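You operate a simulated robot arm through the tools that you are given. There is no shell and no other tool. Be economical: measure what you need, move in short steps, check, and stop when the job is done.

Carry out the task below with a simulated two-armed robot. There is one attempt and no reset: what you move stays moved.

TASK
Lift off the board in the repair card's row, test its sag, then keep or reject it.
Fine: clamp shut first and left shut; test it on the test rests; under 5 mm goes on the keep shelf, else in the reject drawer; test lever up, drawer shut.

It is judged by the outcome, as a careful person would: the job done as asked, and still so three seconds after it is handed in. It fails if anything else is knocked over, pushed out of place, dropped, spilled or broken.

THE ROBOT
Two 7-joint arms with two-finger parallel grippers on one trunk, on a base that drives. Base frame: it is fixed to the floor where the robot stands at the start and does not move with it; the origin is under the middle of the robot, x ahead of it, y to its left, z up. Readings come in m, rad, newtons and seconds.
The left shoulder is at the start at [0.05, 0.165, 1.23], the right one opposite. With the tool pointing down near the work surface each hand reaches from about 0.1 to 0.66 m from the robot's upright axis, wherever it stands, measured 20 degrees to its own side. Places, roughly: head knob [0.8, -0.3, 1.1]; lift lever [0.7, 0.5, 1]; new board [1, 1, 0.75]; old board [0.75, 2.75, 0.75]; pallet clamp [0.5, 0, 0.8]; row slide [0.7, -0.1, 0.7]; test lever [0.7, 2.1, 1]; test rests [0.6, 2.1, 0.8]. Payload 3.91 kg a hand.
Tool frame (each hand has its own): the origin (TCP) lies between the finger pads and is the grasp point; the fingertips stand 0.03 m ahead of it; z points along the fingers, y is the line along which they close. Largest opening 0.11 m; finger width 0.02, thickness 0.01; the body of the gripper, 0.048 by 0.112 m, starts 0.055 m behind the TCP.
Orientation is that of the tool frame in the base frame, as a unit quaternion [x, y, z, w]. With the fingers straight down and closing along the base's y, the tool's x points along the base's -x, its y along +y and its z along -z.

THE INTERFACE
- The arms move only by the tool servo_tool. It takes "left_commands", "right_commands" or both (then of equal length, played together; a hand with none holds still); each is one flat list of numbers, 7 for each row, row after row: the shift along the base's x, y, z in units of 40 mm (1.0 is 40 mm), then the turn, a rotation vector about the base's x, y, z in units of 4 degrees (1.0 is 4 degrees), then the opening in per cent of the stroke, from 0 (shut) to 100 (fully open). In form: [dx, dy, dz, rx, ry, rz, grip, dx, dy, dz, rx, ry, rz, grip, ...]. A call has 1 to 12 rows; each row shifts and turns the commanded pose from where the row before left it. A call with a number of a shift or a turn outside -1 to 1 is refused whole. A row lasts 0.2 s, in which the tool goes at most 0.05 m and 0.15 rad; a call with a longer step from one row to the next is refused whole, and so is a gripper value outside its range. A pose out of reach is approached as far as the arm can. The call stops where the force on the tool passes 90 N (or 10 N more than at its start, if that is more) or the arm is blocked; 0.2 s more then pass. The fingers move at their own pace (about 0.045 m/s each) and stop on an object; they squeeze with about 39 N. The grip force told is the motor's: it shows also when the fingers shut on nothing. Time passes only in rows, and 0.2 s behind the last, so rows that do not move let the fingers close. It gives the time, the measured TCP pose, the force on the tool (base axes), the opening and the grip force at its end, in the units of the frame above (readings bear some noise), with the torque about the TCP (base axes, N m) and any sound that the robot's microphone picked up.
- Cameras (640 x 400 px; columns grow to the right, rows downward): "scene" is now at [0.0916, 0.0423, 1.3759]; the picture's right is [0.55, -0.84, 0.00], its down [-0.65, -0.43, -0.63] and it looks along [0.53, 0.35, -0.77] (base axes); focal length 214 px, centre (320, 200). "left" rides on the left gripper at [0.072, -0.017, -0.103] in its tool frame; the picture's right is [0.23, 0.97, 0.00], its down [-0.76, 0.18, -0.62] and it looks along [-0.61, 0.14, 0.78] (tool axes); focal length 222 px, centre (320, 200). "right" rides on the right gripper at [0.072, 0.017, -0.103] in its tool frame; the picture's right is [-0.23, 0.97, 0.00], its down [-0.76, -0.18, -0.62] and it looks along [-0.61, -0.14, 0.78] (tool axes); focal length 222 px, centre (320, 200). There is no depth. A picture from a camera that has moved, and an enlarged one, comes with that camera's place and axes in the base frame and with its lens.
- capture(camera): a new picture of that camera. It takes no simulated time.
- move_column(by): slides the trunk up (or, below 0, down) by that many m; the arms and the scene camera ride with it, the base frame stays. It gives what a move gives, with no picture.
- base_move(legs): drives the robot by 1 to 6 legs, each [ahead, left, turn to the left] in m, m and rad, along the robot's own axes; the way and the turn of a leg run together, so that a leg with both is an arc; at most 1.5 m and 3.142 rad a leg. The arms and the cameras ride along, it lands a little off, and it stops where it bumps. It gives what a move gives.
- turn_head(pan, tilt): turns the head with the scene camera to pan (to the left, within 1.396 rad either way) and tilt (down, from -0.506 to 1.204), counted from straight ahead of the robot. It gives what a move gives.
- enlarge(camera, box): a new picture of the part [left, top, right, bottom] of that camera's present view, enlarged. It takes no simulated time.
- job_done(): hands the job in; it is judged then, once.

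Go step by step. Nothing tells you exact positions but the pictures and the camera data: compare them with the known pose of the tool, close in by small moves and look again before you grip or let go. The budget is 120 turns and 108 pictures, counting those below and the enlarged ones. Unless the task says otherwise, let go and move clear before handing in, and close with one line.

The tools are called after "Request:" as name(argument=value, ...) on one line, values as JSON. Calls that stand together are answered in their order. servo_tool: Moves the arms, as the interface text tells. Its arguments: {"type":"object","properties":{"left_commands":{"type":"array","items":{"type":"number"}},"right_commands":{"type":"array","items":{"type":"number"}}},"required":[]} The other tools are called the same way: move_column (by) slides the trunk up or down; base_move (legs) drives the base; turn_head (pan, tilt) turns the head that bears the scene camera; capture (camera) takes a picture; enlarge (camera, box) takes an enlarged picture of a part of a camera's view; job_done () hands the job in.

At the start:

```text
time_s: 0.0
left_position: [0.3083, 0.4246, 1.2081]
left_tcp_rot: [-0.001, 1.0, 0.001, 0.001]
left_contact_force: [0.3, 0.4, 0.3]
left_wrist_torque: [-0.01, -0.05, -0.02]
left_gripper_width: 0.11
left_gripper_force: 0.1
right_position: [0.3496, 0.0453, 1.2884]
right_tcp_rot: [0.0, 1.0, 0.001, 0.001]
right_contact_force: [0.4, -0.3, -0.1]
right_wrist_torque: [0.03, 0.04, -0.01]
right_gripper_width: 0.1102
right_gripper_force: 0.0
trunk travel left (down, up): [-0.45, 0.053]
robot x, y, heading: [0.0022, -0.0008, 0.001]
head pan, tilt: [0.581, 0.885]
```

scene: 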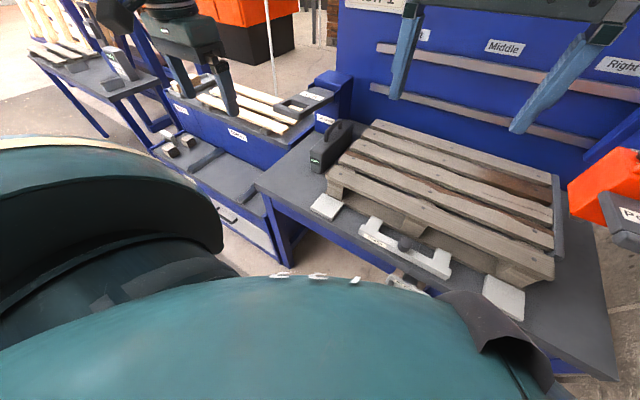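
right: 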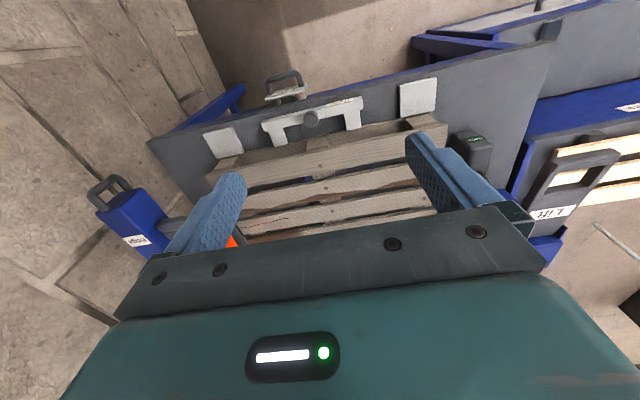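
left: 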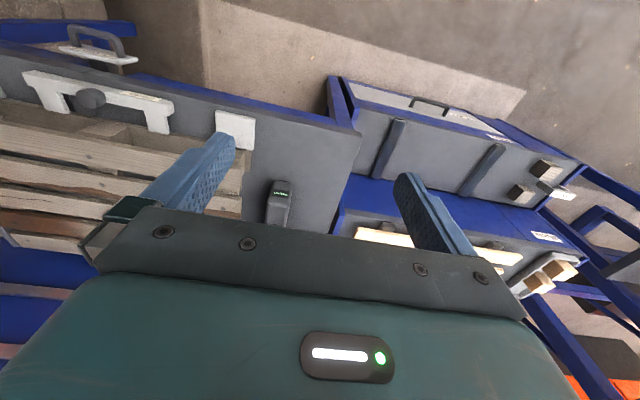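

I see a pallet on a bench with a clamp, levers and labelled stations. First I look around to find the repair card and the controls.

Request:
turn_head(pan=-0.2, tilt=0.5)

Request:
capture(camera="scene")

Request:
turn_head(pan=0.9, tilt=0.4)

Request:
capture(camera="scene")

```text
time_s: 1.1
left_position: [0.3086, 0.4249, 1.2073]
left_tcp_rot: [-0.001, 1.0, 0.001, 0.002]
left_contact_force: [0.8, -0.2, 1.8]
left_wrist_torque: [0.0, -0.02, -0.02]
left_gripper_width: 0.1102
left_gripper_force: 0.1
right_position: [0.3492, 0.0456, 1.2894]
right_tcp_rot: [-0.001, 1.0, 0.0, 0.0]
right_contact_force: [0.0, -0.2, -0.3]
right_wrist_torque: [-0.01, 0.01, 0.01]
right_gripper_width: 0.1101
right_gripper_force: 0.1
trunk travel left (down, up): [-0.45, 0.053]
robot x, y, heading: [-0.0016, 0.0022, 0.001]
head pan, tilt: [-0.201, 0.499]
```

```text
104 pictures are left
camera scene: at [0.117, -0.0177, 1.4086], right [-0.2, -0.98, 0.0], down [-0.47, 0.1, -0.88], along [0.86, -0.17, -0.48], focal length 214 px, centre (320, 200)
```

scene: 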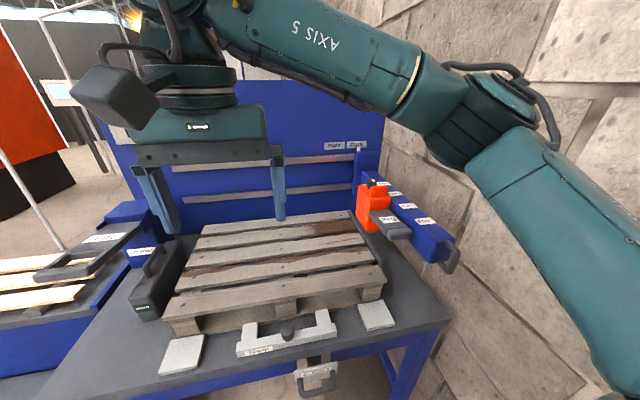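

```text
time_s: 2.5
left_position: [0.3084, 0.4259, 1.2082]
left_tcp_rot: [0.0, 1.0, 0.002, 0.001]
left_contact_force: [0.3, -0.5, -0.2]
left_wrist_torque: [-0.04, -0.03, -0.01]
left_gripper_width: 0.1099
left_gripper_force: 0.1
right_position: [0.3497, 0.0452, 1.2892]
right_tcp_rot: [0.0, 1.0, 0.0, 0.0]
right_contact_force: [-0.4, 0.0, -0.2]
right_wrist_torque: [-0.02, -0.01, 0.0]
right_gripper_width: 0.11
right_gripper_force: 0.1
trunk travel left (down, up): [-0.45, 0.053]
robot x, y, heading: [0.0012, -0.0005, 0.002]
head pan, tilt: [0.901, 0.4]
```

```text
103 pictures are left
camera scene: at [0.0854, 0.073, 1.4178], right [0.78, -0.62, 0.0], down [-0.24, -0.3, -0.92], along [0.57, 0.72, -0.39], focal length 214 px, centre (320, 200)
```

scene: 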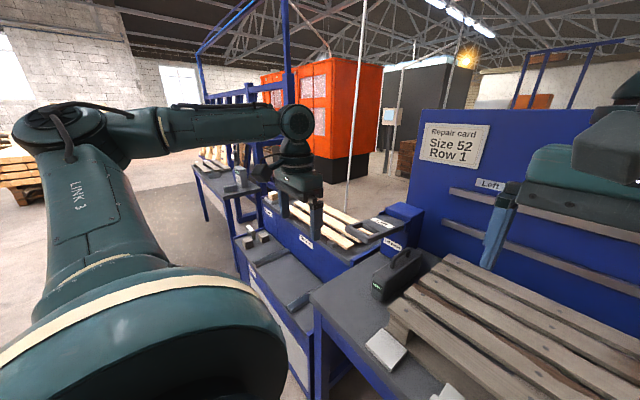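

The repair card says "Size 52, Row 1". Now I look closely at the labels of the controls.

Request:
enlarge(camera="scene", box=[190, 140, 510, 400])

Request:
turn_head(pan=-0.35, tilt=0.75)

Request:
capture(camera="scene")

Request:
enlarge(camera="scene", box=[240, 60, 480, 210])

Request:
enlarge(camera="scene", box=[80, 180, 400, 380])

```text
1.54 times, centred on (350, 270) of scene
camera zoom: at [0.0854, 0.073, 1.4178], right [0.78, -0.62, 0.0], down [-0.24, -0.3, -0.92], along [0.57, 0.72, -0.39], focal length 330 px, centre (274, 92)
```

zoom: 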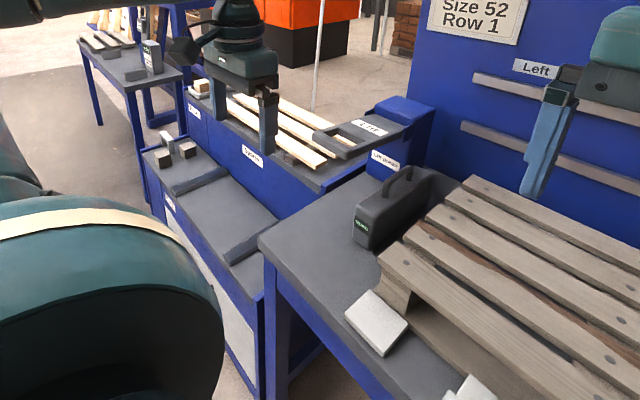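

```text
time_s: 3.9
left_position: [0.3078, 0.4255, 1.2062]
left_tcp_rot: [0.0, 1.0, 0.001, 0.001]
left_contact_force: [0.3, -0.2, 0.0]
left_wrist_torque: [-0.04, -0.02, 0.0]
left_gripper_width: 0.1098
left_gripper_force: 0.1
right_position: [0.3501, 0.0453, 1.2884]
right_tcp_rot: [-0.001, 1.0, 0.0, 0.0]
right_contact_force: [-1.3, 0.3, 0.0]
right_wrist_torque: [-0.05, 0.01, 0.0]
right_gripper_width: 0.1101
right_gripper_force: 0.1
trunk travel left (down, up): [-0.45, 0.053]
robot x, y, heading: [-0.0017, 0.001, 0.002]
head pan, tilt: [-0.351, 0.75]
```

```text
101 pictures are left
camera scene: at [0.1057, -0.028, 1.3867], right [-0.34, -0.94, 0.0], down [-0.64, 0.23, -0.73], along [0.69, -0.25, -0.68], focal length 214 px, centre (320, 200)
```

scene: 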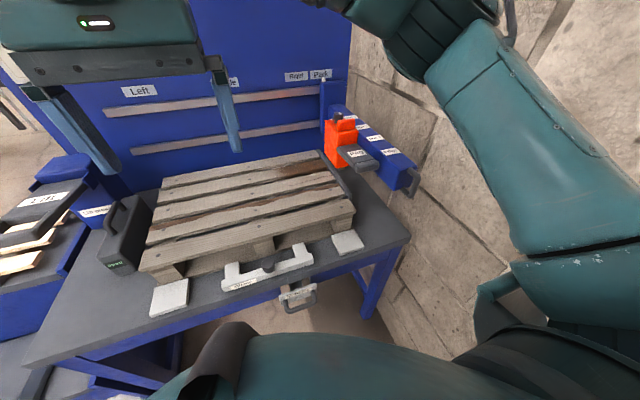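

```text
2.67 times, centred on (360, 135) of scene
camera zoom: at [0.1057, -0.028, 1.3867], right [-0.34, -0.94, 0.0], down [-0.64, 0.23, -0.73], along [0.69, -0.25, -0.68], focal length 572 px, centre (213, 373)
```

zoom: 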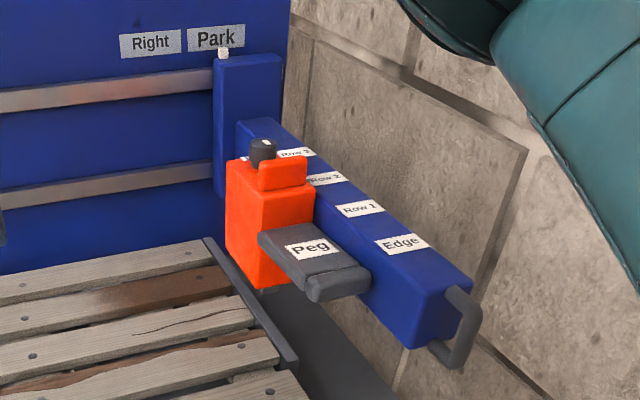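

```text
2.00 times, centred on (240, 280) of scene
camera zoom: at [0.1057, -0.028, 1.3867], right [-0.34, -0.94, 0.0], down [-0.64, 0.23, -0.73], along [0.69, -0.25, -0.68], focal length 429 px, centre (480, 40)
```

zoom: 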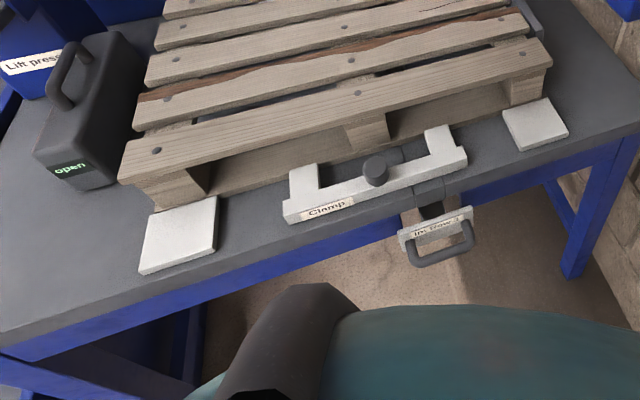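

The head carriage, row beam, clamp and tag need a closer look to understand how they work.

Request:
enlarge(camera="scene", box=[210, 235, 330, 315])

Request:
enlarge(camera="scene", box=[310, 90, 430, 200])

Request:
enlarge(camera="right", box=[80, 60, 500, 300])

Request:
enlarge(camera="left", box=[200, 60, 640, 340])

```text
5.00 times, centred on (270, 275) of scene
camera zoom: at [0.1057, -0.028, 1.3867], right [-0.34, -0.94, 0.0], down [-0.64, 0.23, -0.73], along [0.69, -0.25, -0.68], focal length 1072 px, centre (570, -175)
```

zoom: 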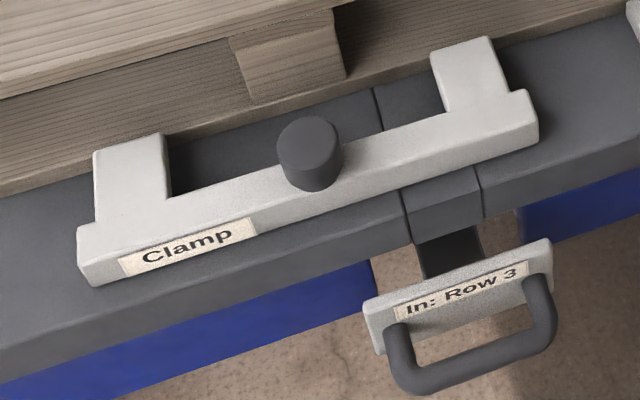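

```text
3.64 times, centred on (370, 145) of scene
camera zoom: at [0.1057, -0.028, 1.3867], right [-0.34, -0.94, 0.0], down [-0.64, 0.23, -0.73], along [0.69, -0.25, -0.68], focal length 780 px, centre (138, 400)
```

zoom: 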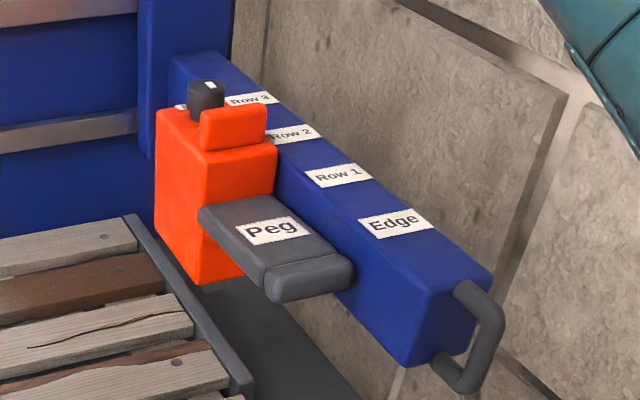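

```text
1.52 times, centred on (290, 180) of right
camera zoom: at [0.2775, 0.0621, 1.3935], right [0.23, 0.97, 0.0], down [0.76, -0.18, 0.62], along [0.61, -0.14, -0.78], focal length 338 px, centre (366, 230)
```

zoom: 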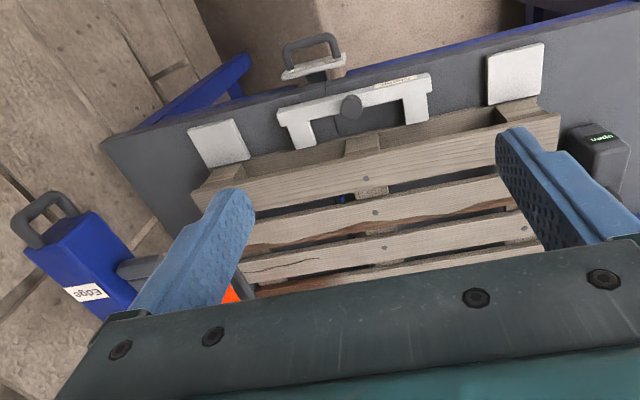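

```text
1.43 times, centred on (420, 200) of left
camera zoom: at [0.2356, 0.4073, 1.3102], right [-0.23, 0.97, 0.0], down [0.76, 0.18, 0.62], along [0.61, 0.14, -0.78], focal length 317 px, centre (177, 200)
```

zoom: 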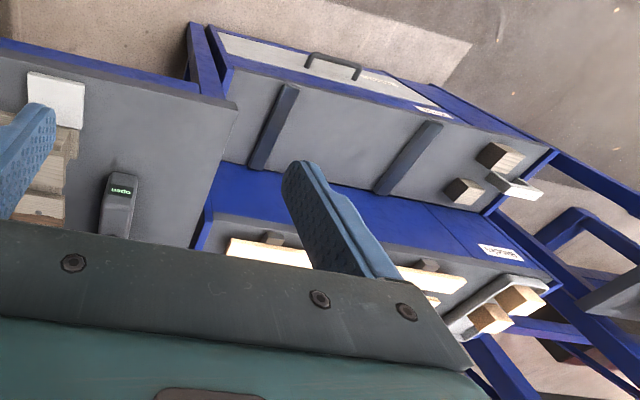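

From the views: the clamp knob is near [0.47, 0, 0.83] (display "open"), the row slide tag reads "In: Row 3" so it must be pulled out two notches for Row 1, and the head is parked out of the way. I bring the right hand above the clamp knob and check.

Request:
servo_tool(right_commands=[0.3, -0.11, -0.8, 0, 0, 0, 100, 0.3, -0.11, -0.8, 0, 0, 0, 100, 0.3, -0.11, -0.8, 0, 0, 0, 100, 0.3, -0.11, -0.8, 0, 0, 0, 100, 0.3, -0.11, -0.8, 0, 0, 0, 100, 0.3, -0.11, -0.8, 0, 0, 0, 60, 0.3, -0.11, -0.8, 0, 0, 0, 60, 0.3, -0.11, -0.8, 0, 0, 0, 60, 0.3, -0.11, -0.8, 0, 0, 0, 60, 0, 0, 0, 0, 0, 0, 60])

Request:
capture(camera="right")

Request:
capture(camera="scene")

```text
time_s: 6.1
left_position: [0.3081, 0.4244, 1.2079]
left_tcp_rot: [-0.001, 1.0, 0.0, 0.001]
left_contact_force: [0.7, -0.6, 0.4]
left_wrist_torque: [-0.02, -0.03, -0.01]
left_gripper_width: 0.1098
left_gripper_force: 0.0
right_position: [0.4568, 0.003, 1.0015]
right_tcp_rot: [0.0, 1.0, 0.001, 0.0]
right_contact_force: [0.8, -0.3, -0.2]
right_wrist_torque: [0.0, -0.01, 0.0]
right_gripper_width: 0.066
right_gripper_force: 0.0
trunk travel left (down, up): [-0.45, 0.053]
robot x, y, heading: [-0.0013, 0.001, -0.005]
head pan, tilt: [-0.351, 0.75]
```

```text
94 pictures are left
camera right: at [0.3849, 0.0203, 1.1059], right [0.23, 0.97, 0.0], down [0.76, -0.18, 0.62], along [0.61, -0.14, -0.78], focal length 222 px, centre (320, 200)
```

right: 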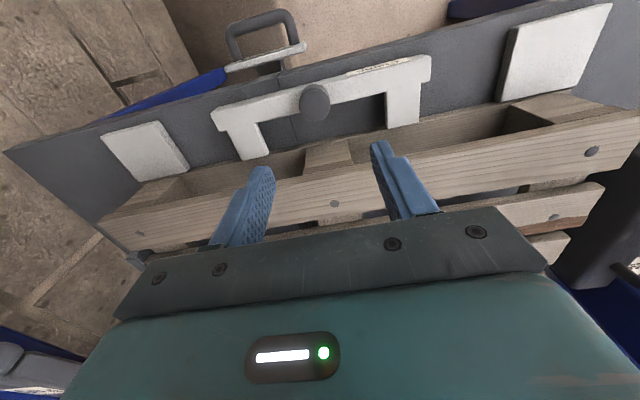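

```text
93 pictures are left
camera scene: at [0.1054, -0.028, 1.3867], right [-0.34, -0.94, 0.0], down [-0.64, 0.23, -0.73], along [0.69, -0.25, -0.68], focal length 214 px, centre (320, 200)
```

scene: 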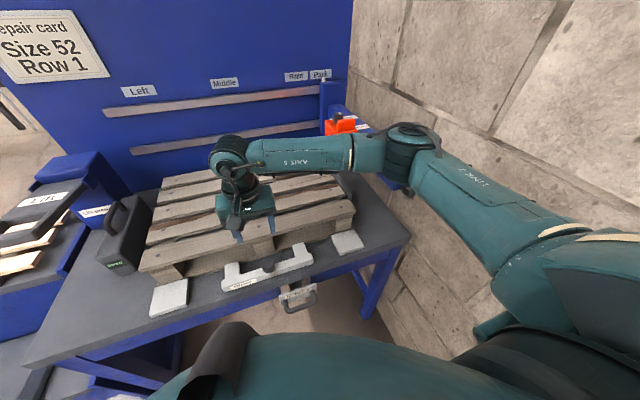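

Triangulating, the knob top is at about [0.449, 0.002, 0.837] and the pallet top at z≈0.865. I lower onto the knob, grip it, and look.

Request:
servo_tool(right_commands=[-0.1, 0, -0.77, 0, 0, 0, 60, -0.1, 0, -0.77, 0, 0, 0, 60, 0, 0, -0.77, 0, 0, 0, 60, 0, 0, -0.77, 0, 0, 0, 60, 0, 0, -0.7, 0, 0, 0, 60, 0, 0, 0, 0, 0, 0, 0, 0, 0, 0, 0, 0, 0, 0, 0, 0, 0, 0, 0, 0, 0])

Request:
capture(camera="right")

```text
time_s: 7.9
left_position: [0.304, 0.4203, 1.2099]
left_tcp_rot: [0.0, 1.0, 0.003, 0.003]
left_contact_force: [-0.8, 0.1, 0.5]
left_wrist_torque: [0.02, 0.01, 0.01]
left_gripper_width: 0.1101
left_gripper_force: 0.2
right_position: [0.4514, -0.0015, 0.8596]
right_tcp_rot: [0.005, 1.0, -0.001, 0.008]
right_contact_force: [-3.1, -36.6, 64.9]
right_wrist_torque: [0.72, 1.04, -0.28]
right_gripper_width: 0.0339
right_gripper_force: 38.9
trunk travel left (down, up): [-0.45, 0.053]
robot x, y, heading: [0.0008, -0.0024, -0.002]
head pan, tilt: [-0.351, 0.75]
```

```text
92 pictures are left
camera right: at [0.3788, 0.017, 0.9628], right [0.24, 0.97, 0.0], down [0.75, -0.18, 0.63], along [0.62, -0.15, -0.77], focal length 222 px, centre (320, 200)
```

right: 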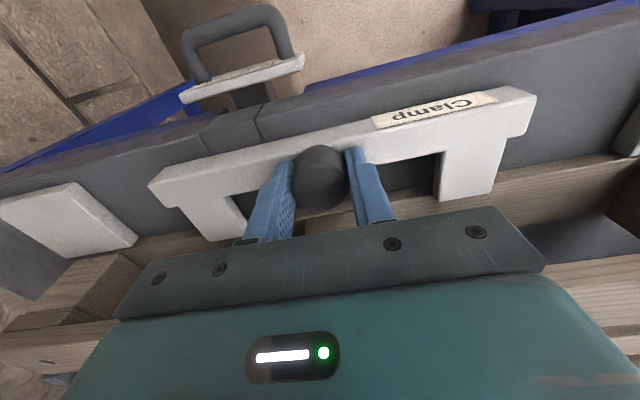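

The knob is gripped, with the tips pressing on the clamp bar; I raise the command a little and then push the clamp in (+x) toward the pallet.

Request:
servo_tool(right_commands=[0, 0.1, 0.35, 0, 0, 0, 0, 0.25, 0, 0, 0, 0, 0, 0, 0.25, 0, 0, 0, 0, 0, 0, 0.25, 0, 0, 0, 0, 0, 0, 0.25, 0, 0, 0, 0, 0, 0, 0.25, 0, 0, 0, 0, 0, 0])

Request:
capture(camera="scene")

```text
time_s: 9.3
left_position: [0.3036, 0.4204, 1.2114]
left_tcp_rot: [0.0, 1.0, 0.004, 0.003]
left_contact_force: [-0.4, 0.0, -1.4]
left_wrist_torque: [0.0, 0.0, 0.0]
left_gripper_width: 0.1101
left_gripper_force: 0.1
right_position: [0.4911, -0.001, 0.8597]
right_tcp_rot: [0.001, 1.0, -0.01, -0.009]
right_contact_force: [-44.3, -51.4, -2.7]
right_wrist_torque: [1.11, -0.12, -0.32]
right_gripper_width: 0.0343
right_gripper_force: 44.9
trunk travel left (down, up): [-0.45, 0.053]
robot x, y, heading: [-0.006, 0.0005, 0.002]
head pan, tilt: [-0.351, 0.75]
```

```text
91 pictures are left
camera scene: at [0.1007, -0.0337, 1.3871], right [-0.34, -0.94, -0.01], down [-0.64, 0.24, -0.73], along [0.69, -0.25, -0.68], focal length 214 px, centre (320, 200)
```

scene: 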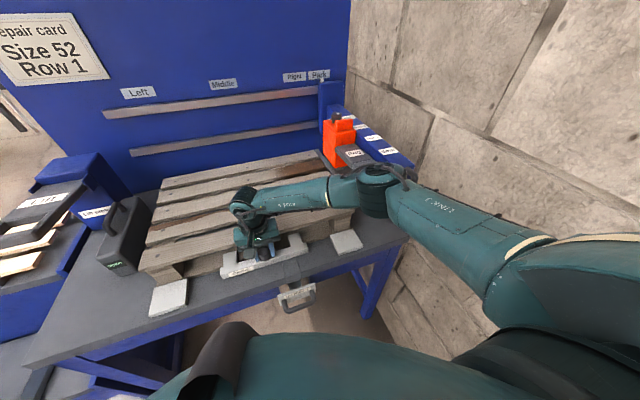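

The clamp moves; there is side load, so I relax y and check the display.

Request:
servo_tool(right_commands=[0, -0.3, 0, 0, 0, 0, 0, 0.2, 0, 0, 0, 0, 0, 0, 0.2, 0, 0, 0, 0, 0, 0])

Request:
enlarge(camera="scene", box=[80, 180, 320, 330])

```text
time_s: 10.1
left_position: [0.3021, 0.4247, 1.2094]
left_tcp_rot: [0.0, 1.0, 0.002, 0.004]
left_contact_force: [0.7, -1.3, -0.5]
left_wrist_torque: [-0.01, -0.02, 0.02]
left_gripper_width: 0.11
left_gripper_force: 0.2
right_position: [0.5023, 0.0007, 0.8611]
right_tcp_rot: [-0.003, 1.0, -0.002, -0.01]
right_contact_force: [-68.3, -10.9, -5.3]
right_wrist_torque: [-0.33, -3.33, -1.38]
right_gripper_width: 0.0328
right_gripper_force: 45.2
trunk travel left (down, up): [-0.45, 0.053]
robot x, y, heading: [-0.0023, -0.0022, -0.003]
head pan, tilt: [-0.351, 0.75]
```

```text
2.67 times, centred on (200, 255) of scene
camera zoom: at [0.0981, -0.0289, 1.3874], right [-0.34, -0.94, 0.0], down [-0.64, 0.23, -0.74], along [0.69, -0.25, -0.68], focal length 572 px, centre (640, 53)
```

zoom: 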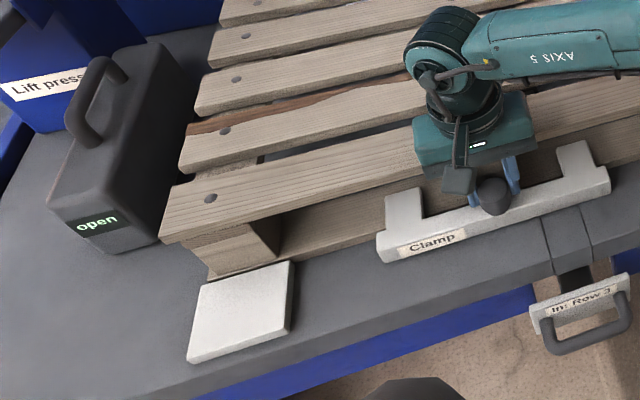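

Request:
capture(camera="right")

Request:
enlarge(camera="scene", box=[210, 200, 330, 290])

```text
89 pictures are left
camera right: at [0.4318, 0.0162, 0.9675], right [0.22, 0.98, -0.01], down [0.77, -0.17, 0.61], along [0.59, -0.14, -0.79], focal length 222 px, centre (320, 200)
```

right: 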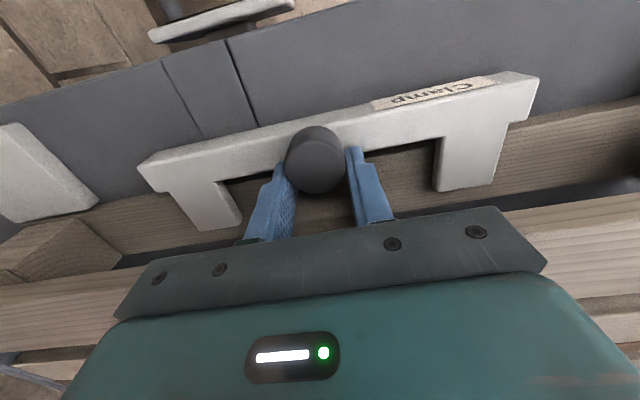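

```text
4.44 times, centred on (270, 245) of scene
camera zoom: at [0.0981, -0.0289, 1.3874], right [-0.34, -0.94, 0.0], down [-0.64, 0.23, -0.74], along [0.69, -0.25, -0.68], focal length 953 px, centre (542, 0)
```

zoom: 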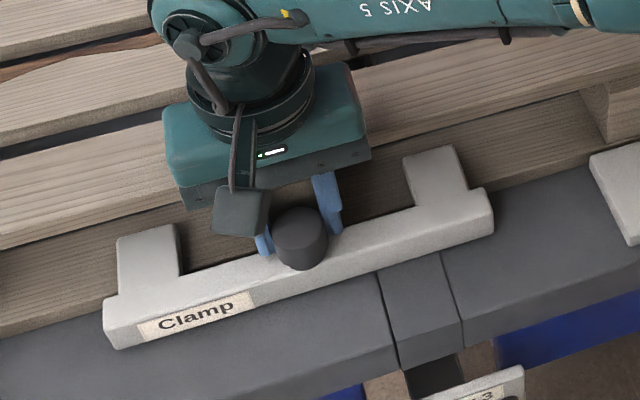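

The jaws slide over the lower deck board. I keep pushing to see whether it seats.

Request:
servo_tool(right_commands=[0.2, -0.1, 0, 0, 0, 0, 0, 0.2, 0, 0, 0, 0, 0, 0, 0, 0, 0, 0, 0, 0, 0])

Request:
enlarge(camera="scene", box=[80, 180, 320, 330])

```text
time_s: 10.5
left_position: [0.3031, 0.4223, 1.2099]
left_tcp_rot: [0.001, 1.0, 0.002, 0.003]
left_contact_force: [0.1, -0.8, -0.3]
left_wrist_torque: [0.05, -0.04, -0.01]
left_gripper_width: 0.1102
left_gripper_force: 0.1
right_position: [0.5006, -0.0008, 0.8616]
right_tcp_rot: [-0.006, 1.0, -0.002, -0.021]
right_contact_force: [-29.7, -9.9, 28.2]
right_wrist_torque: [-0.85, -0.34, -0.75]
right_gripper_width: 0.0329
right_gripper_force: 45.3
trunk travel left (down, up): [-0.45, 0.053]
robot x, y, heading: [0.001, 0.0018, 0.002]
head pan, tilt: [-0.351, 0.75]
stopped in row 1 (right hand): the force on the tool passed its limit at 94 N (the readings are from after the stop); the commanded pose is now the measured one
```

```text
2.67 times, centred on (200, 255) of scene
camera zoom: at [0.0992, -0.0298, 1.3881], right [-0.34, -0.94, 0.0], down [-0.64, 0.24, -0.73], along [0.69, -0.25, -0.68], focal length 572 px, centre (640, 53)
```

zoom: 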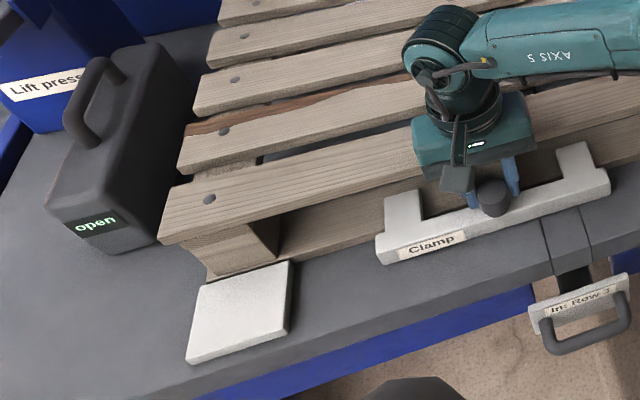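

The clamp hit a hard stop after ~50 mm of travel but the box still reads "open". I release, lift off and look at everything without the arm in the way.

Request:
servo_tool(right_commands=[0, 0, 0, 0, 0, 0, 60, 0, 0, 0, 0, 0, 0, 60, 0, 0, 0.8, 0, 0, 0, 60, 0, 0, 0.8, 0, 0, 0, 60, -0.6, -0.4, 0.8, 0, 0, 0, 60, -0.6, -0.4, 0.8, 0, 0, 0, 60, -0.6, -0.4, 0.8, 0, 0, 0, 60, 0, 0, 0, 0, 0, 0, 60])

Request:
enlarge(camera="scene", box=[80, 180, 340, 330])

Request:
capture(camera="right")

```text
time_s: 12.3
left_position: [0.3071, 0.4254, 1.2075]
left_tcp_rot: [-0.001, 1.0, 0.001, 0.002]
left_contact_force: [-0.2, 0.5, 0.5]
left_wrist_torque: [0.01, 0.03, 0.02]
left_gripper_width: 0.1098
left_gripper_force: 0.0
right_position: [0.435, -0.0459, 1.0181]
right_tcp_rot: [-0.005, 1.0, -0.002, -0.018]
right_contact_force: [-0.4, 0.0, -0.2]
right_wrist_torque: [0.03, 0.0, -0.01]
right_gripper_width: 0.066
right_gripper_force: 0.0
trunk travel left (down, up): [-0.45, 0.053]
robot x, y, heading: [0.001, 0.0011, -0.003]
head pan, tilt: [-0.351, 0.75]
```

```text
2.46 times, centred on (210, 255) of scene
camera zoom: at [0.1054, -0.0276, 1.3867], right [-0.34, -0.94, 0.0], down [-0.64, 0.23, -0.73], along [0.69, -0.25, -0.68], focal length 528 px, centre (591, 65)
```

zoom: 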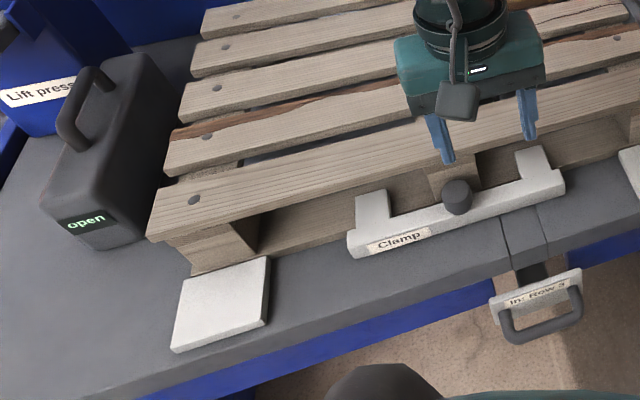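

```text
85 pictures are left
camera right: at [0.367, -0.0305, 1.1251], right [0.22, 0.98, -0.01], down [0.79, -0.17, 0.59], along [0.58, -0.14, -0.8], focal length 222 px, centre (320, 200)
```

right: 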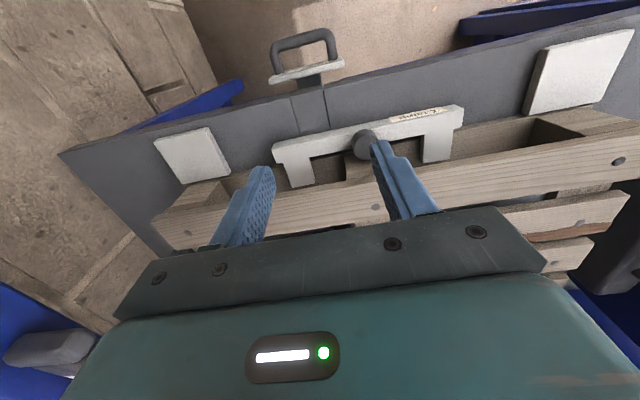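

The clamp stays in its inner position. I look at the black box and the lift press to understand the "open" reading.

Request:
turn_head(pan=0.6, tilt=0.7)

Request:
enlarge(camera="scene", box=[200, 40, 420, 200])

Request:
capture(camera="left")

```text
time_s: 13.5
left_position: [0.3072, 0.4248, 1.2072]
left_tcp_rot: [-0.001, 1.0, 0.001, 0.001]
left_contact_force: [0.8, -0.3, 1.0]
left_wrist_torque: [-0.03, 0.02, 0.01]
left_gripper_width: 0.1099
left_gripper_force: 0.2
right_position: [0.4349, -0.0455, 1.0167]
right_tcp_rot: [-0.006, 1.0, -0.001, -0.02]
right_contact_force: [-0.3, 0.2, 0.7]
right_wrist_torque: [-0.03, -0.01, -0.04]
right_gripper_width: 0.0659
right_gripper_force: 0.0
trunk travel left (down, up): [-0.45, 0.053]
robot x, y, heading: [-0.0015, -0.0016, 0.003]
head pan, tilt: [0.6, 0.7]
```

```text
2.50 times, centred on (310, 120) of scene
camera zoom: at [0.0973, 0.0485, 1.3909], right [0.56, -0.83, 0.0], down [-0.53, -0.36, -0.76], along [0.63, 0.43, -0.64], focal length 536 px, centre (345, 400)
```

zoom: 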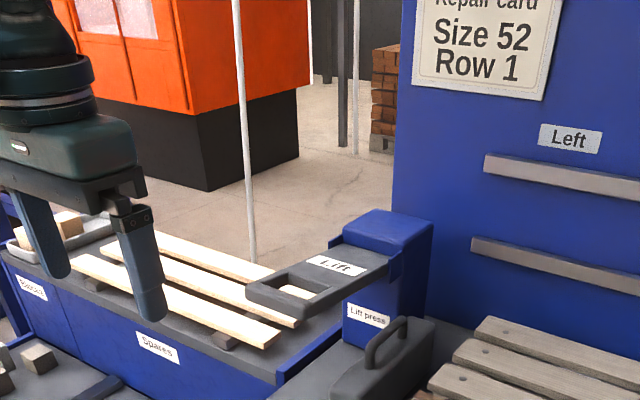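

```text
83 pictures are left
camera left: at [0.2349, 0.4074, 1.3102], right [-0.23, 0.97, 0.0], down [0.76, 0.18, 0.62], along [0.61, 0.14, -0.78], focal length 222 px, centre (320, 200)
```

left: 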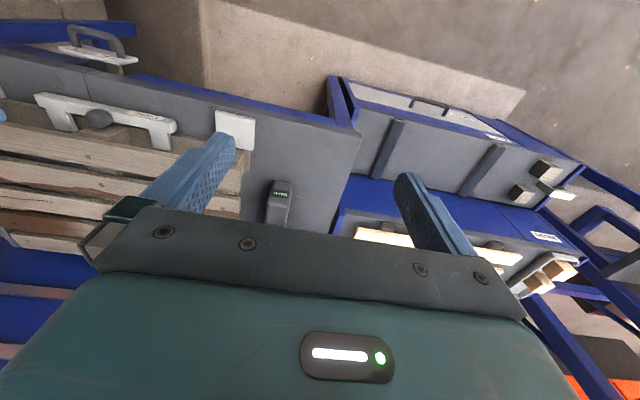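

Request:
enlarge(camera="right", box=[240, 80, 480, 230])

Request:
enlarge(camera="scene", box=[250, 170, 450, 300])

```text
2.67 times, centred on (360, 155) of right
camera zoom: at [0.3667, -0.0305, 1.1247], right [0.22, 0.98, -0.01], down [0.79, -0.17, 0.59], along [0.58, -0.14, -0.8], focal length 592 px, centre (213, 320)
```

zoom: 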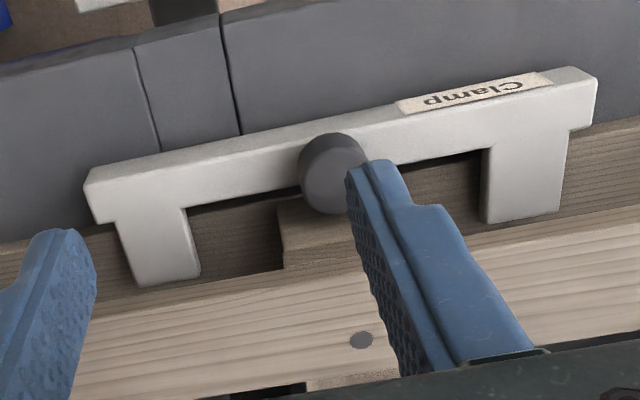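

```text
3.08 times, centred on (350, 235) of scene
camera zoom: at [0.0973, 0.0485, 1.3909], right [0.56, -0.83, 0.0], down [-0.53, -0.36, -0.76], along [0.63, 0.43, -0.64], focal length 660 px, centre (228, 92)
```

zoom: 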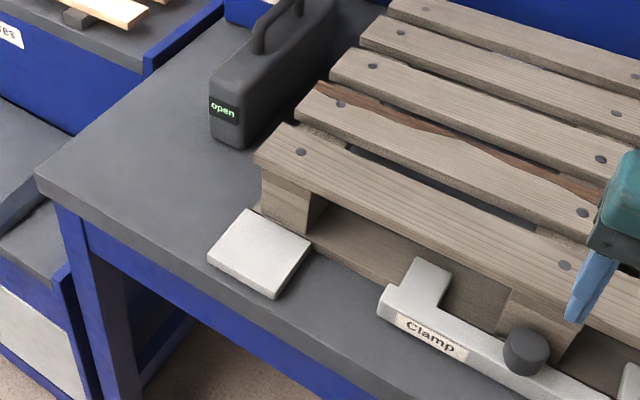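

The clamp may not be fully in: my gripper could have bumped the pallet's slat edge. I'll push again with closed fingers from the robot's side of the knob, which keeps the hand clear of the pallet.

Request:
servo_tool(right_commands=[0, 0.4, -0.5, 0, -0.57, 0, 0, 0, 0.4, -0.8, 0, 0, 0, 0, 0, 0.35, -0.8, 0, 0, 0, 0, 0, 0, -0.8, 0, 0, 0, 0, 0, 0, -0.8, 0, 0, 0, 0, 0, 0, -0.12, 0, 0, 0, 0, 0.5, 0, 0, 0, 0, 0, 0, 0.3, 0, 0, 0, 0, 0, 0, 0.2, 0, 0, 0, 0, 0, 0, 0.2, 0, 0, 0, 0, 0, 0, 0.2, 0, 0, 0, 0, 0, 0, 0.2, 0, 0, 0, 0, 0, 0])

Request:
capture(camera="right")

Request:
enlarge(camera="scene", box=[250, 170, 450, 300])

```text
time_s: 15.8
left_position: [0.3022, 0.4214, 1.2101]
left_tcp_rot: [-0.001, 1.0, 0.002, 0.003]
left_contact_force: [0.5, 0.0, -1.0]
left_wrist_torque: [0.0, 0.03, -0.03]
left_gripper_width: 0.11
left_gripper_force: 0.0
right_position: [0.4637, -0.0008, 0.8647]
right_tcp_rot: [-0.013, 1.0, -0.005, -0.024]
right_contact_force: [-33.8, -17.0, 37.5]
right_wrist_torque: [-0.32, -0.37, -0.12]
right_gripper_width: 0.0
right_gripper_force: 37.9
trunk travel left (down, up): [-0.45, 0.053]
robot x, y, heading: [-0.004, -0.0018, -0.002]
head pan, tilt: [0.6, 0.7]
stopped in row 11 (right hand): the force on the tool passed its limit at 96 N (the readings are from after the stop); the commanded pose is now the measured one
```

```text
80 pictures are left
camera right: at [0.3957, 0.0145, 0.9723], right [0.2, 0.98, -0.02], down [0.79, -0.15, 0.59], along [0.57, -0.13, -0.81], focal length 222 px, centre (320, 200)
```

right: 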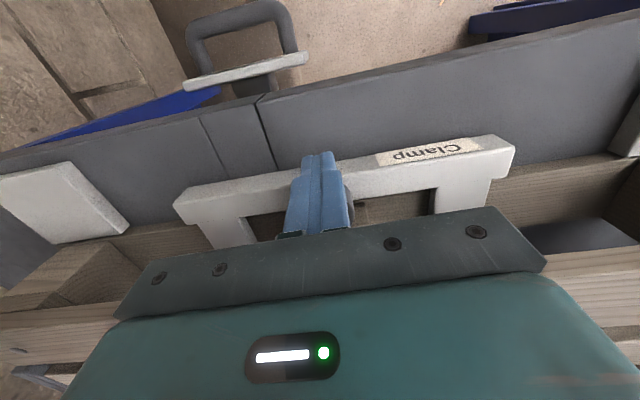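

```text
3.08 times, centred on (350, 235) of scene
camera zoom: at [0.0907, 0.0458, 1.3923], right [0.56, -0.83, 0.0], down [-0.53, -0.36, -0.77], along [0.63, 0.43, -0.64], focal length 660 px, centre (228, 92)
```

zoom: 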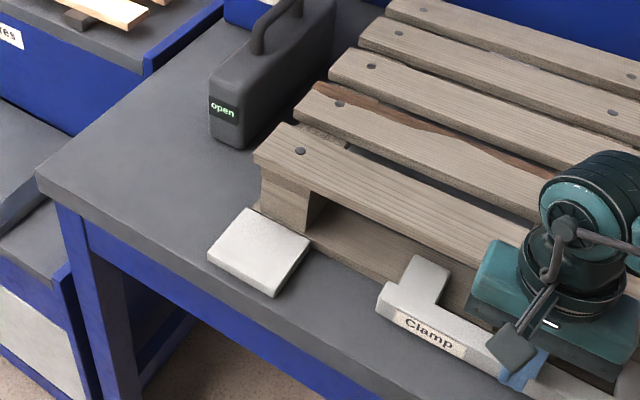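

The clamp is firmly at its inner stop (96 N, no more travel). I back the right hand off and bring the left camera near the black box to read it properly.

Request:
servo_tool(right_commands=[-0.5, 0, 0, 0, 0, 0, 0, -0.4, 0, 0.6, 0, -0.6, 0, 0, 0, -0.4, 0.8, 0, 0, 0, 0, 0, -0.4, 0.8, 0, 0, 0, 60, 0, -0.4, 0.8, 0, 0, 0, 60, 0, 0, 0.8, 0, 0, 0, 60], left_commands=[0.5, -0.1, -0.6, 0, 0, 0, 100, 0.5, -0.1, -0.6, 0, 0, 0, 100, 0.5, -0.1, -0.6, 0, 0, 0, 100, 0, 0, -0.6, 0, 0, 0, 100, 0, 0, 0, 0, 0, 0, 100, 0, 0, 0, 0, 0, 0, 100])

Request:
capture(camera="left")

Request:
enlarge(camera="scene", box=[280, 100, 360, 180])

```text
time_s: 17.2
left_position: [0.3679, 0.4126, 1.1108]
left_tcp_rot: [0.0, 1.0, 0.0, 0.001]
left_contact_force: [-0.7, -0.3, 0.1]
left_wrist_torque: [-0.03, 0.01, 0.0]
left_gripper_width: 0.1099
left_gripper_force: 0.0
right_position: [0.4318, -0.0472, 1.0111]
right_tcp_rot: [-0.012, 1.0, -0.006, 0.001]
right_contact_force: [0.5, -0.1, 0.3]
right_wrist_torque: [0.0, 0.01, 0.02]
right_gripper_width: 0.0662
right_gripper_force: 0.1
trunk travel left (down, up): [-0.45, 0.053]
robot x, y, heading: [-0.0017, 0.0009, -0.001]
head pan, tilt: [0.6, 0.7]
```

```text
78 pictures are left
camera left: at [0.2942, 0.3955, 1.2133], right [-0.23, 0.97, 0.0], down [0.76, 0.18, 0.62], along [0.61, 0.14, -0.78], focal length 222 px, centre (320, 200)
```

left: 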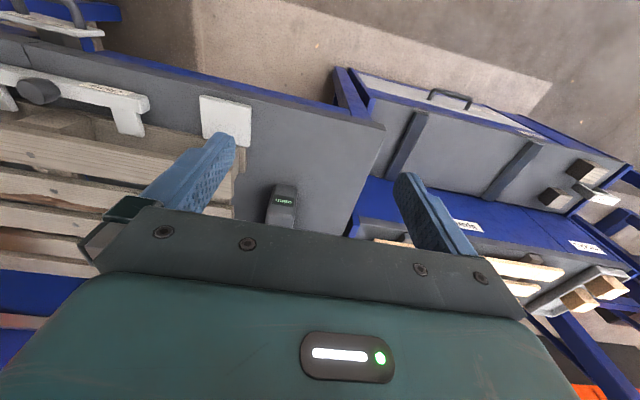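

```text
5.00 times, centred on (320, 140) of scene
camera zoom: at [0.0958, 0.0486, 1.3909], right [0.56, -0.83, 0.0], down [-0.53, -0.36, -0.76], along [0.63, 0.43, -0.64], focal length 1072 px, centre (320, 500)
```

zoom: 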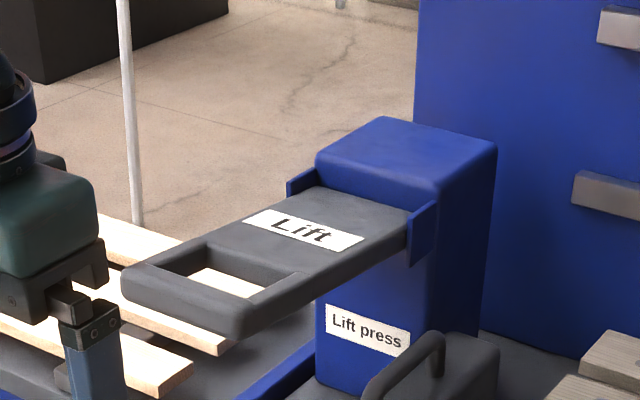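

Request:
enlarge(camera="left", box=[230, 160, 330, 240])

Request:
turn_head(pan=0.75, tilt=0.8)

Request:
enlarge(camera="scene", box=[300, 70, 440, 180])

```text
5.00 times, centred on (280, 200) of left
camera zoom: at [0.2942, 0.3955, 1.2133], right [-0.23, 0.97, 0.0], down [0.76, 0.18, 0.62], along [0.61, 0.14, -0.78], focal length 1111 px, centre (520, 200)
```

zoom: 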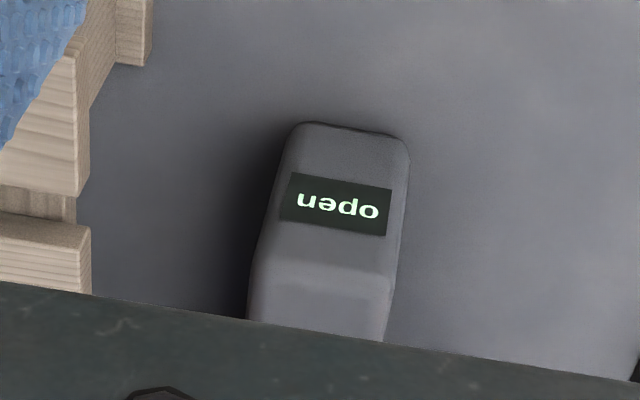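

```text
time_s: 17.9
left_position: [0.3668, 0.4132, 1.1107]
left_tcp_rot: [0.001, 1.0, 0.001, 0.001]
left_contact_force: [-0.5, -0.2, 0.6]
left_wrist_torque: [0.0, 0.05, 0.01]
left_gripper_width: 0.11
left_gripper_force: 0.0
right_position: [0.4315, -0.0474, 1.0108]
right_tcp_rot: [-0.012, 1.0, -0.004, 0.0]
right_contact_force: [-0.2, 0.4, 0.2]
right_wrist_torque: [0.02, 0.0, 0.0]
right_gripper_width: 0.0659
right_gripper_force: 0.1
trunk travel left (down, up): [-0.45, 0.053]
robot x, y, heading: [-0.0043, -0.0002, 0.004]
head pan, tilt: [0.75, 0.799]
```

```text
3.64 times, centred on (370, 125) of scene
camera zoom: at [0.0849, 0.055, 1.3827], right [0.68, -0.73, 0.0], down [-0.52, -0.49, -0.7], along [0.51, 0.47, -0.72], focal length 780 px, centre (138, 473)
```

zoom: 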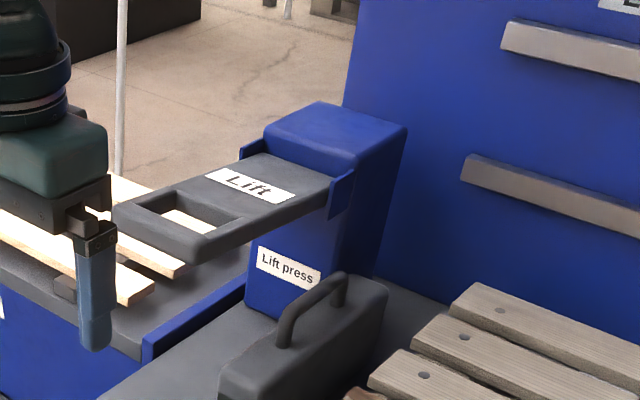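

The box's meaning is unclear, so I test whether the clamp knob also turns (a lock): grip it and twist gently, watching torque.

Request:
servo_tool(right_commands=[0.45, 0.3, -0.8, 0, 0, 0, 60, 0.45, 0.3, -0.8, 0, 0, 0, 60, 0.45, 0.3, -0.8, 0, 0, 0, 60, 0.35, 0.25, -0.8, 0, 0, 0, 60, 0, 0, -0.4, 0, 0, 0, 60, 0, 0, 0, 0, 0, 0, 0, 0, 0, 0, 0, 0, 0, 0, 0, 0, 0, 0, 0, -0.7, 0, 0, 0, 0, 0, 0, -0.7, 0, 0, 0, 0, 0, 0, -0.7, 0, 0, 0, 0, 0, 0, -0.7, 0])

Request:
enlarge(camera="right", box=[200, 80, 440, 240])

```text
time_s: 20.3
left_position: [0.3666, 0.4129, 1.111]
left_tcp_rot: [0.0, 1.0, 0.001, 0.001]
left_contact_force: [0.3, 0.8, -0.6]
left_wrist_torque: [0.01, 0.02, 0.0]
left_gripper_width: 0.1099
left_gripper_force: 0.0
right_position: [0.4992, -0.0004, 0.8683]
right_tcp_rot: [0.085, 0.996, -0.004, -0.002]
right_contact_force: [-8.8, 1.4, -0.3]
right_wrist_torque: [-0.05, -0.18, 0.14]
right_gripper_width: 0.0
right_gripper_force: 37.6
trunk travel left (down, up): [-0.45, 0.053]
robot x, y, heading: [-0.0025, -0.0006, 0.0]
head pan, tilt: [0.75, 0.799]
```

```text
2.50 times, centred on (320, 160) of right
camera zoom: at [0.4319, 0.0284, 0.9729], right [0.39, 0.92, -0.01], down [0.72, -0.3, 0.62], along [0.57, -0.25, -0.78], focal length 555 px, centre (320, 300)
```

zoom: 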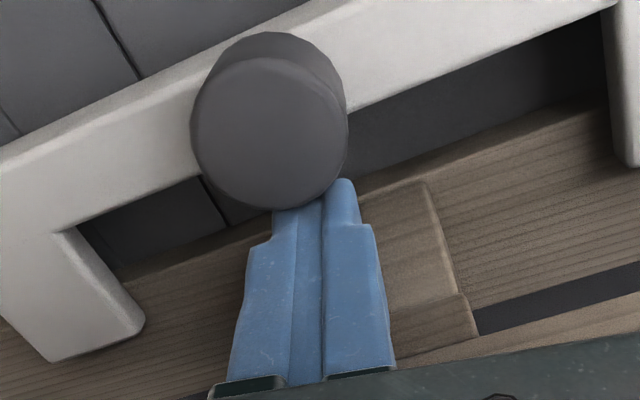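

The clamp has come back about 30 mm — my fingers dragged it when backing off earlier. I lift, re-grip the knob at its present place (x≈0.47) and push it in again with no downward load.

Request:
servo_tool(right_commands=[0, 0, 0.9, 0, 0, 0, 0, 0, 0, 0.9, 0, 0, 0.9, 60, -0.4, 0, 0.4, 0, 0, 0.95, 60, -0.35, 0, 0, 0, 0, 0.95, 60, 0, 0, 0, 0, 0, 0, 60])

Request:
capture(camera="right")

```text
time_s: 21.5
left_position: [0.3665, 0.4121, 1.1109]
left_tcp_rot: [0.0, 1.0, 0.001, 0.001]
left_contact_force: [0.0, 0.1, -0.2]
left_wrist_torque: [0.02, -0.01, 0.02]
left_gripper_width: 0.1099
left_gripper_force: 0.0
right_position: [0.4702, -0.0028, 0.9556]
right_tcp_rot: [-0.013, 1.0, -0.004, 0.0]
right_contact_force: [0.3, -0.3, 0.3]
right_wrist_torque: [-0.02, -0.04, -0.01]
right_gripper_width: 0.0659
right_gripper_force: 0.1
trunk travel left (down, up): [-0.45, 0.053]
robot x, y, heading: [-0.0025, 0.0019, 0.002]
head pan, tilt: [0.75, 0.799]
```

```text
73 pictures are left
camera right: at [0.3986, 0.0126, 1.0604], right [0.2, 0.98, -0.01], down [0.77, -0.15, 0.63], along [0.61, -0.13, -0.78], focal length 222 px, centre (320, 200)
```

right: 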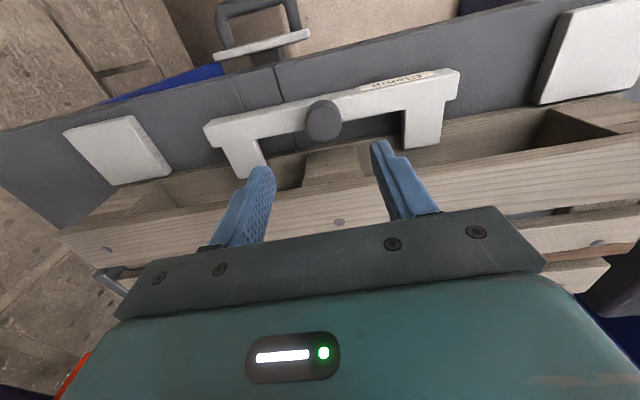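

Request:
servo_tool(right_commands=[-0.12, 0.07, -0.7, 0, 0, 0, 60, 0, 0, -0.75, 0, 0, 0, 60, 0, 0, -0.73, 0, 0, 0, 60, 0, 0, 0, 0, 0, 0, 0, 0, 0, 0, 0, 0, 0, 0, 0, 0, 0, 0, 0, 0, 0, 0.25, 0, 0, 0, 0, 0, 0, 0.25, 0, 0, 0, 0, 0, 0, 0.25, 0, 0, 0, 0, 0, 0, 0.25, 0, 0, 0, 0, 0, 0])

Request:
capture(camera="right")

```text
time_s: 23.7
left_position: [0.3645, 0.4119, 1.1126]
left_tcp_rot: [0.0, 1.0, 0.001, 0.003]
left_contact_force: [0.2, -0.5, 0.2]
left_wrist_torque: [0.01, -0.03, 0.05]
left_gripper_width: 0.11
left_gripper_force: 0.1
right_position: [0.496, 0.0011, 0.8689]
right_tcp_rot: [-0.015, 1.0, -0.006, -0.008]
right_contact_force: [-45.7, -14.7, 0.8]
right_wrist_torque: [0.81, 0.8, -0.01]
right_gripper_width: 0.0337
right_gripper_force: 44.9
trunk travel left (down, up): [-0.45, 0.053]
robot x, y, heading: [-0.0038, 0.0054, 0.001]
head pan, tilt: [0.75, 0.799]
```

```text
72 pictures are left
camera right: at [0.4259, 0.0155, 0.9743], right [0.2, 0.98, -0.01], down [0.78, -0.15, 0.61], along [0.6, -0.13, -0.79], focal length 222 px, centre (320, 200)
```

right: 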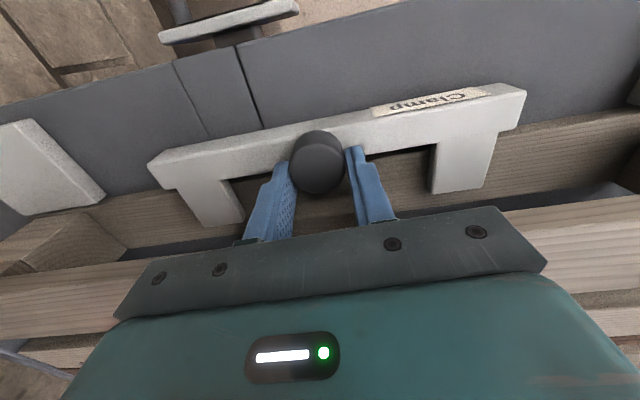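

Request:
servo_tool(right_commands=[0.12, -0.05, 0, 0, 0, 0, 0, 0.12, -0.05, 0, 0, 0, 0, 0, 0, 0, 0, 0, 0, 0, 0, 0, 0, 0, 0, 0, 0, 0])

Request:
servo_tool(right_commands=[0.1, 0, 0, 0, 0, 0, 0, 0.1, 0, 0, 0, 0, 0, 0, 0, 0, 0, 0, 0, 0, 0])

Request:
capture(camera="scene")

```text
time_s: 24.7
left_position: [0.3608, 0.4127, 1.1119]
left_tcp_rot: [0.0, 1.0, 0.001, 0.004]
left_contact_force: [-0.4, 0.1, 0.2]
left_wrist_torque: [-0.02, -0.01, -0.01]
left_gripper_width: 0.1097
left_gripper_force: 0.1
right_position: [0.5007, 0.0002, 0.8694]
right_tcp_rot: [-0.015, 1.0, -0.001, -0.011]
right_contact_force: [-73.4, -1.6, -3.0]
right_wrist_torque: [-0.21, -3.33, -2.41]
right_gripper_width: 0.0331
right_gripper_force: 44.6
trunk travel left (down, up): [-0.45, 0.053]
robot x, y, heading: [-0.0052, 0.002, 0.002]
head pan, tilt: [0.75, 0.799]
```

```text
time_s: 25.2
left_position: [0.3624, 0.4104, 1.1143]
left_tcp_rot: [0.001, 1.0, 0.001, 0.004]
left_contact_force: [0.0, -0.2, 0.3]
left_wrist_torque: [0.03, 0.01, 0.0]
left_gripper_width: 0.1102
left_gripper_force: 0.0
right_position: [0.4998, 0.0002, 0.8689]
right_tcp_rot: [-0.014, 1.0, -0.003, -0.02]
right_contact_force: [-31.8, -11.0, 28.9]
right_wrist_torque: [-0.66, -0.07, -0.87]
right_gripper_width: 0.0334
right_gripper_force: 45.2
trunk travel left (down, up): [-0.45, 0.053]
robot x, y, heading: [-0.0012, -0.003, -0.003]
head pan, tilt: [0.75, 0.799]
stopped in row 2 (right hand): the force on the tool passed its limit at 93 N (the readings are from after the stop); the commanded pose is now the measured one
```

```text
71 pictures are left
camera scene: at [0.0785, 0.0532, 1.3841], right [0.68, -0.73, 0.0], down [-0.52, -0.49, -0.7], along [0.51, 0.48, -0.71], focal length 214 px, centre (320, 200)
```

scene: 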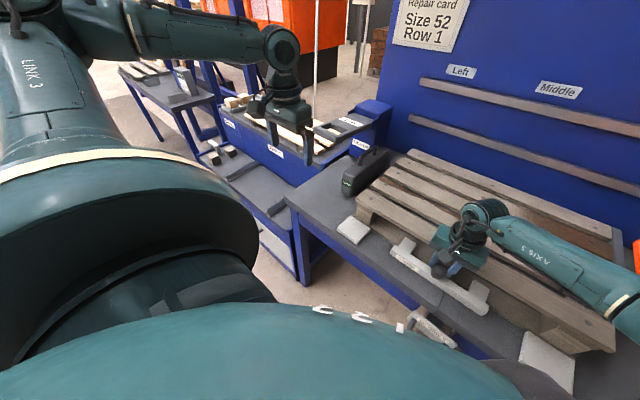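

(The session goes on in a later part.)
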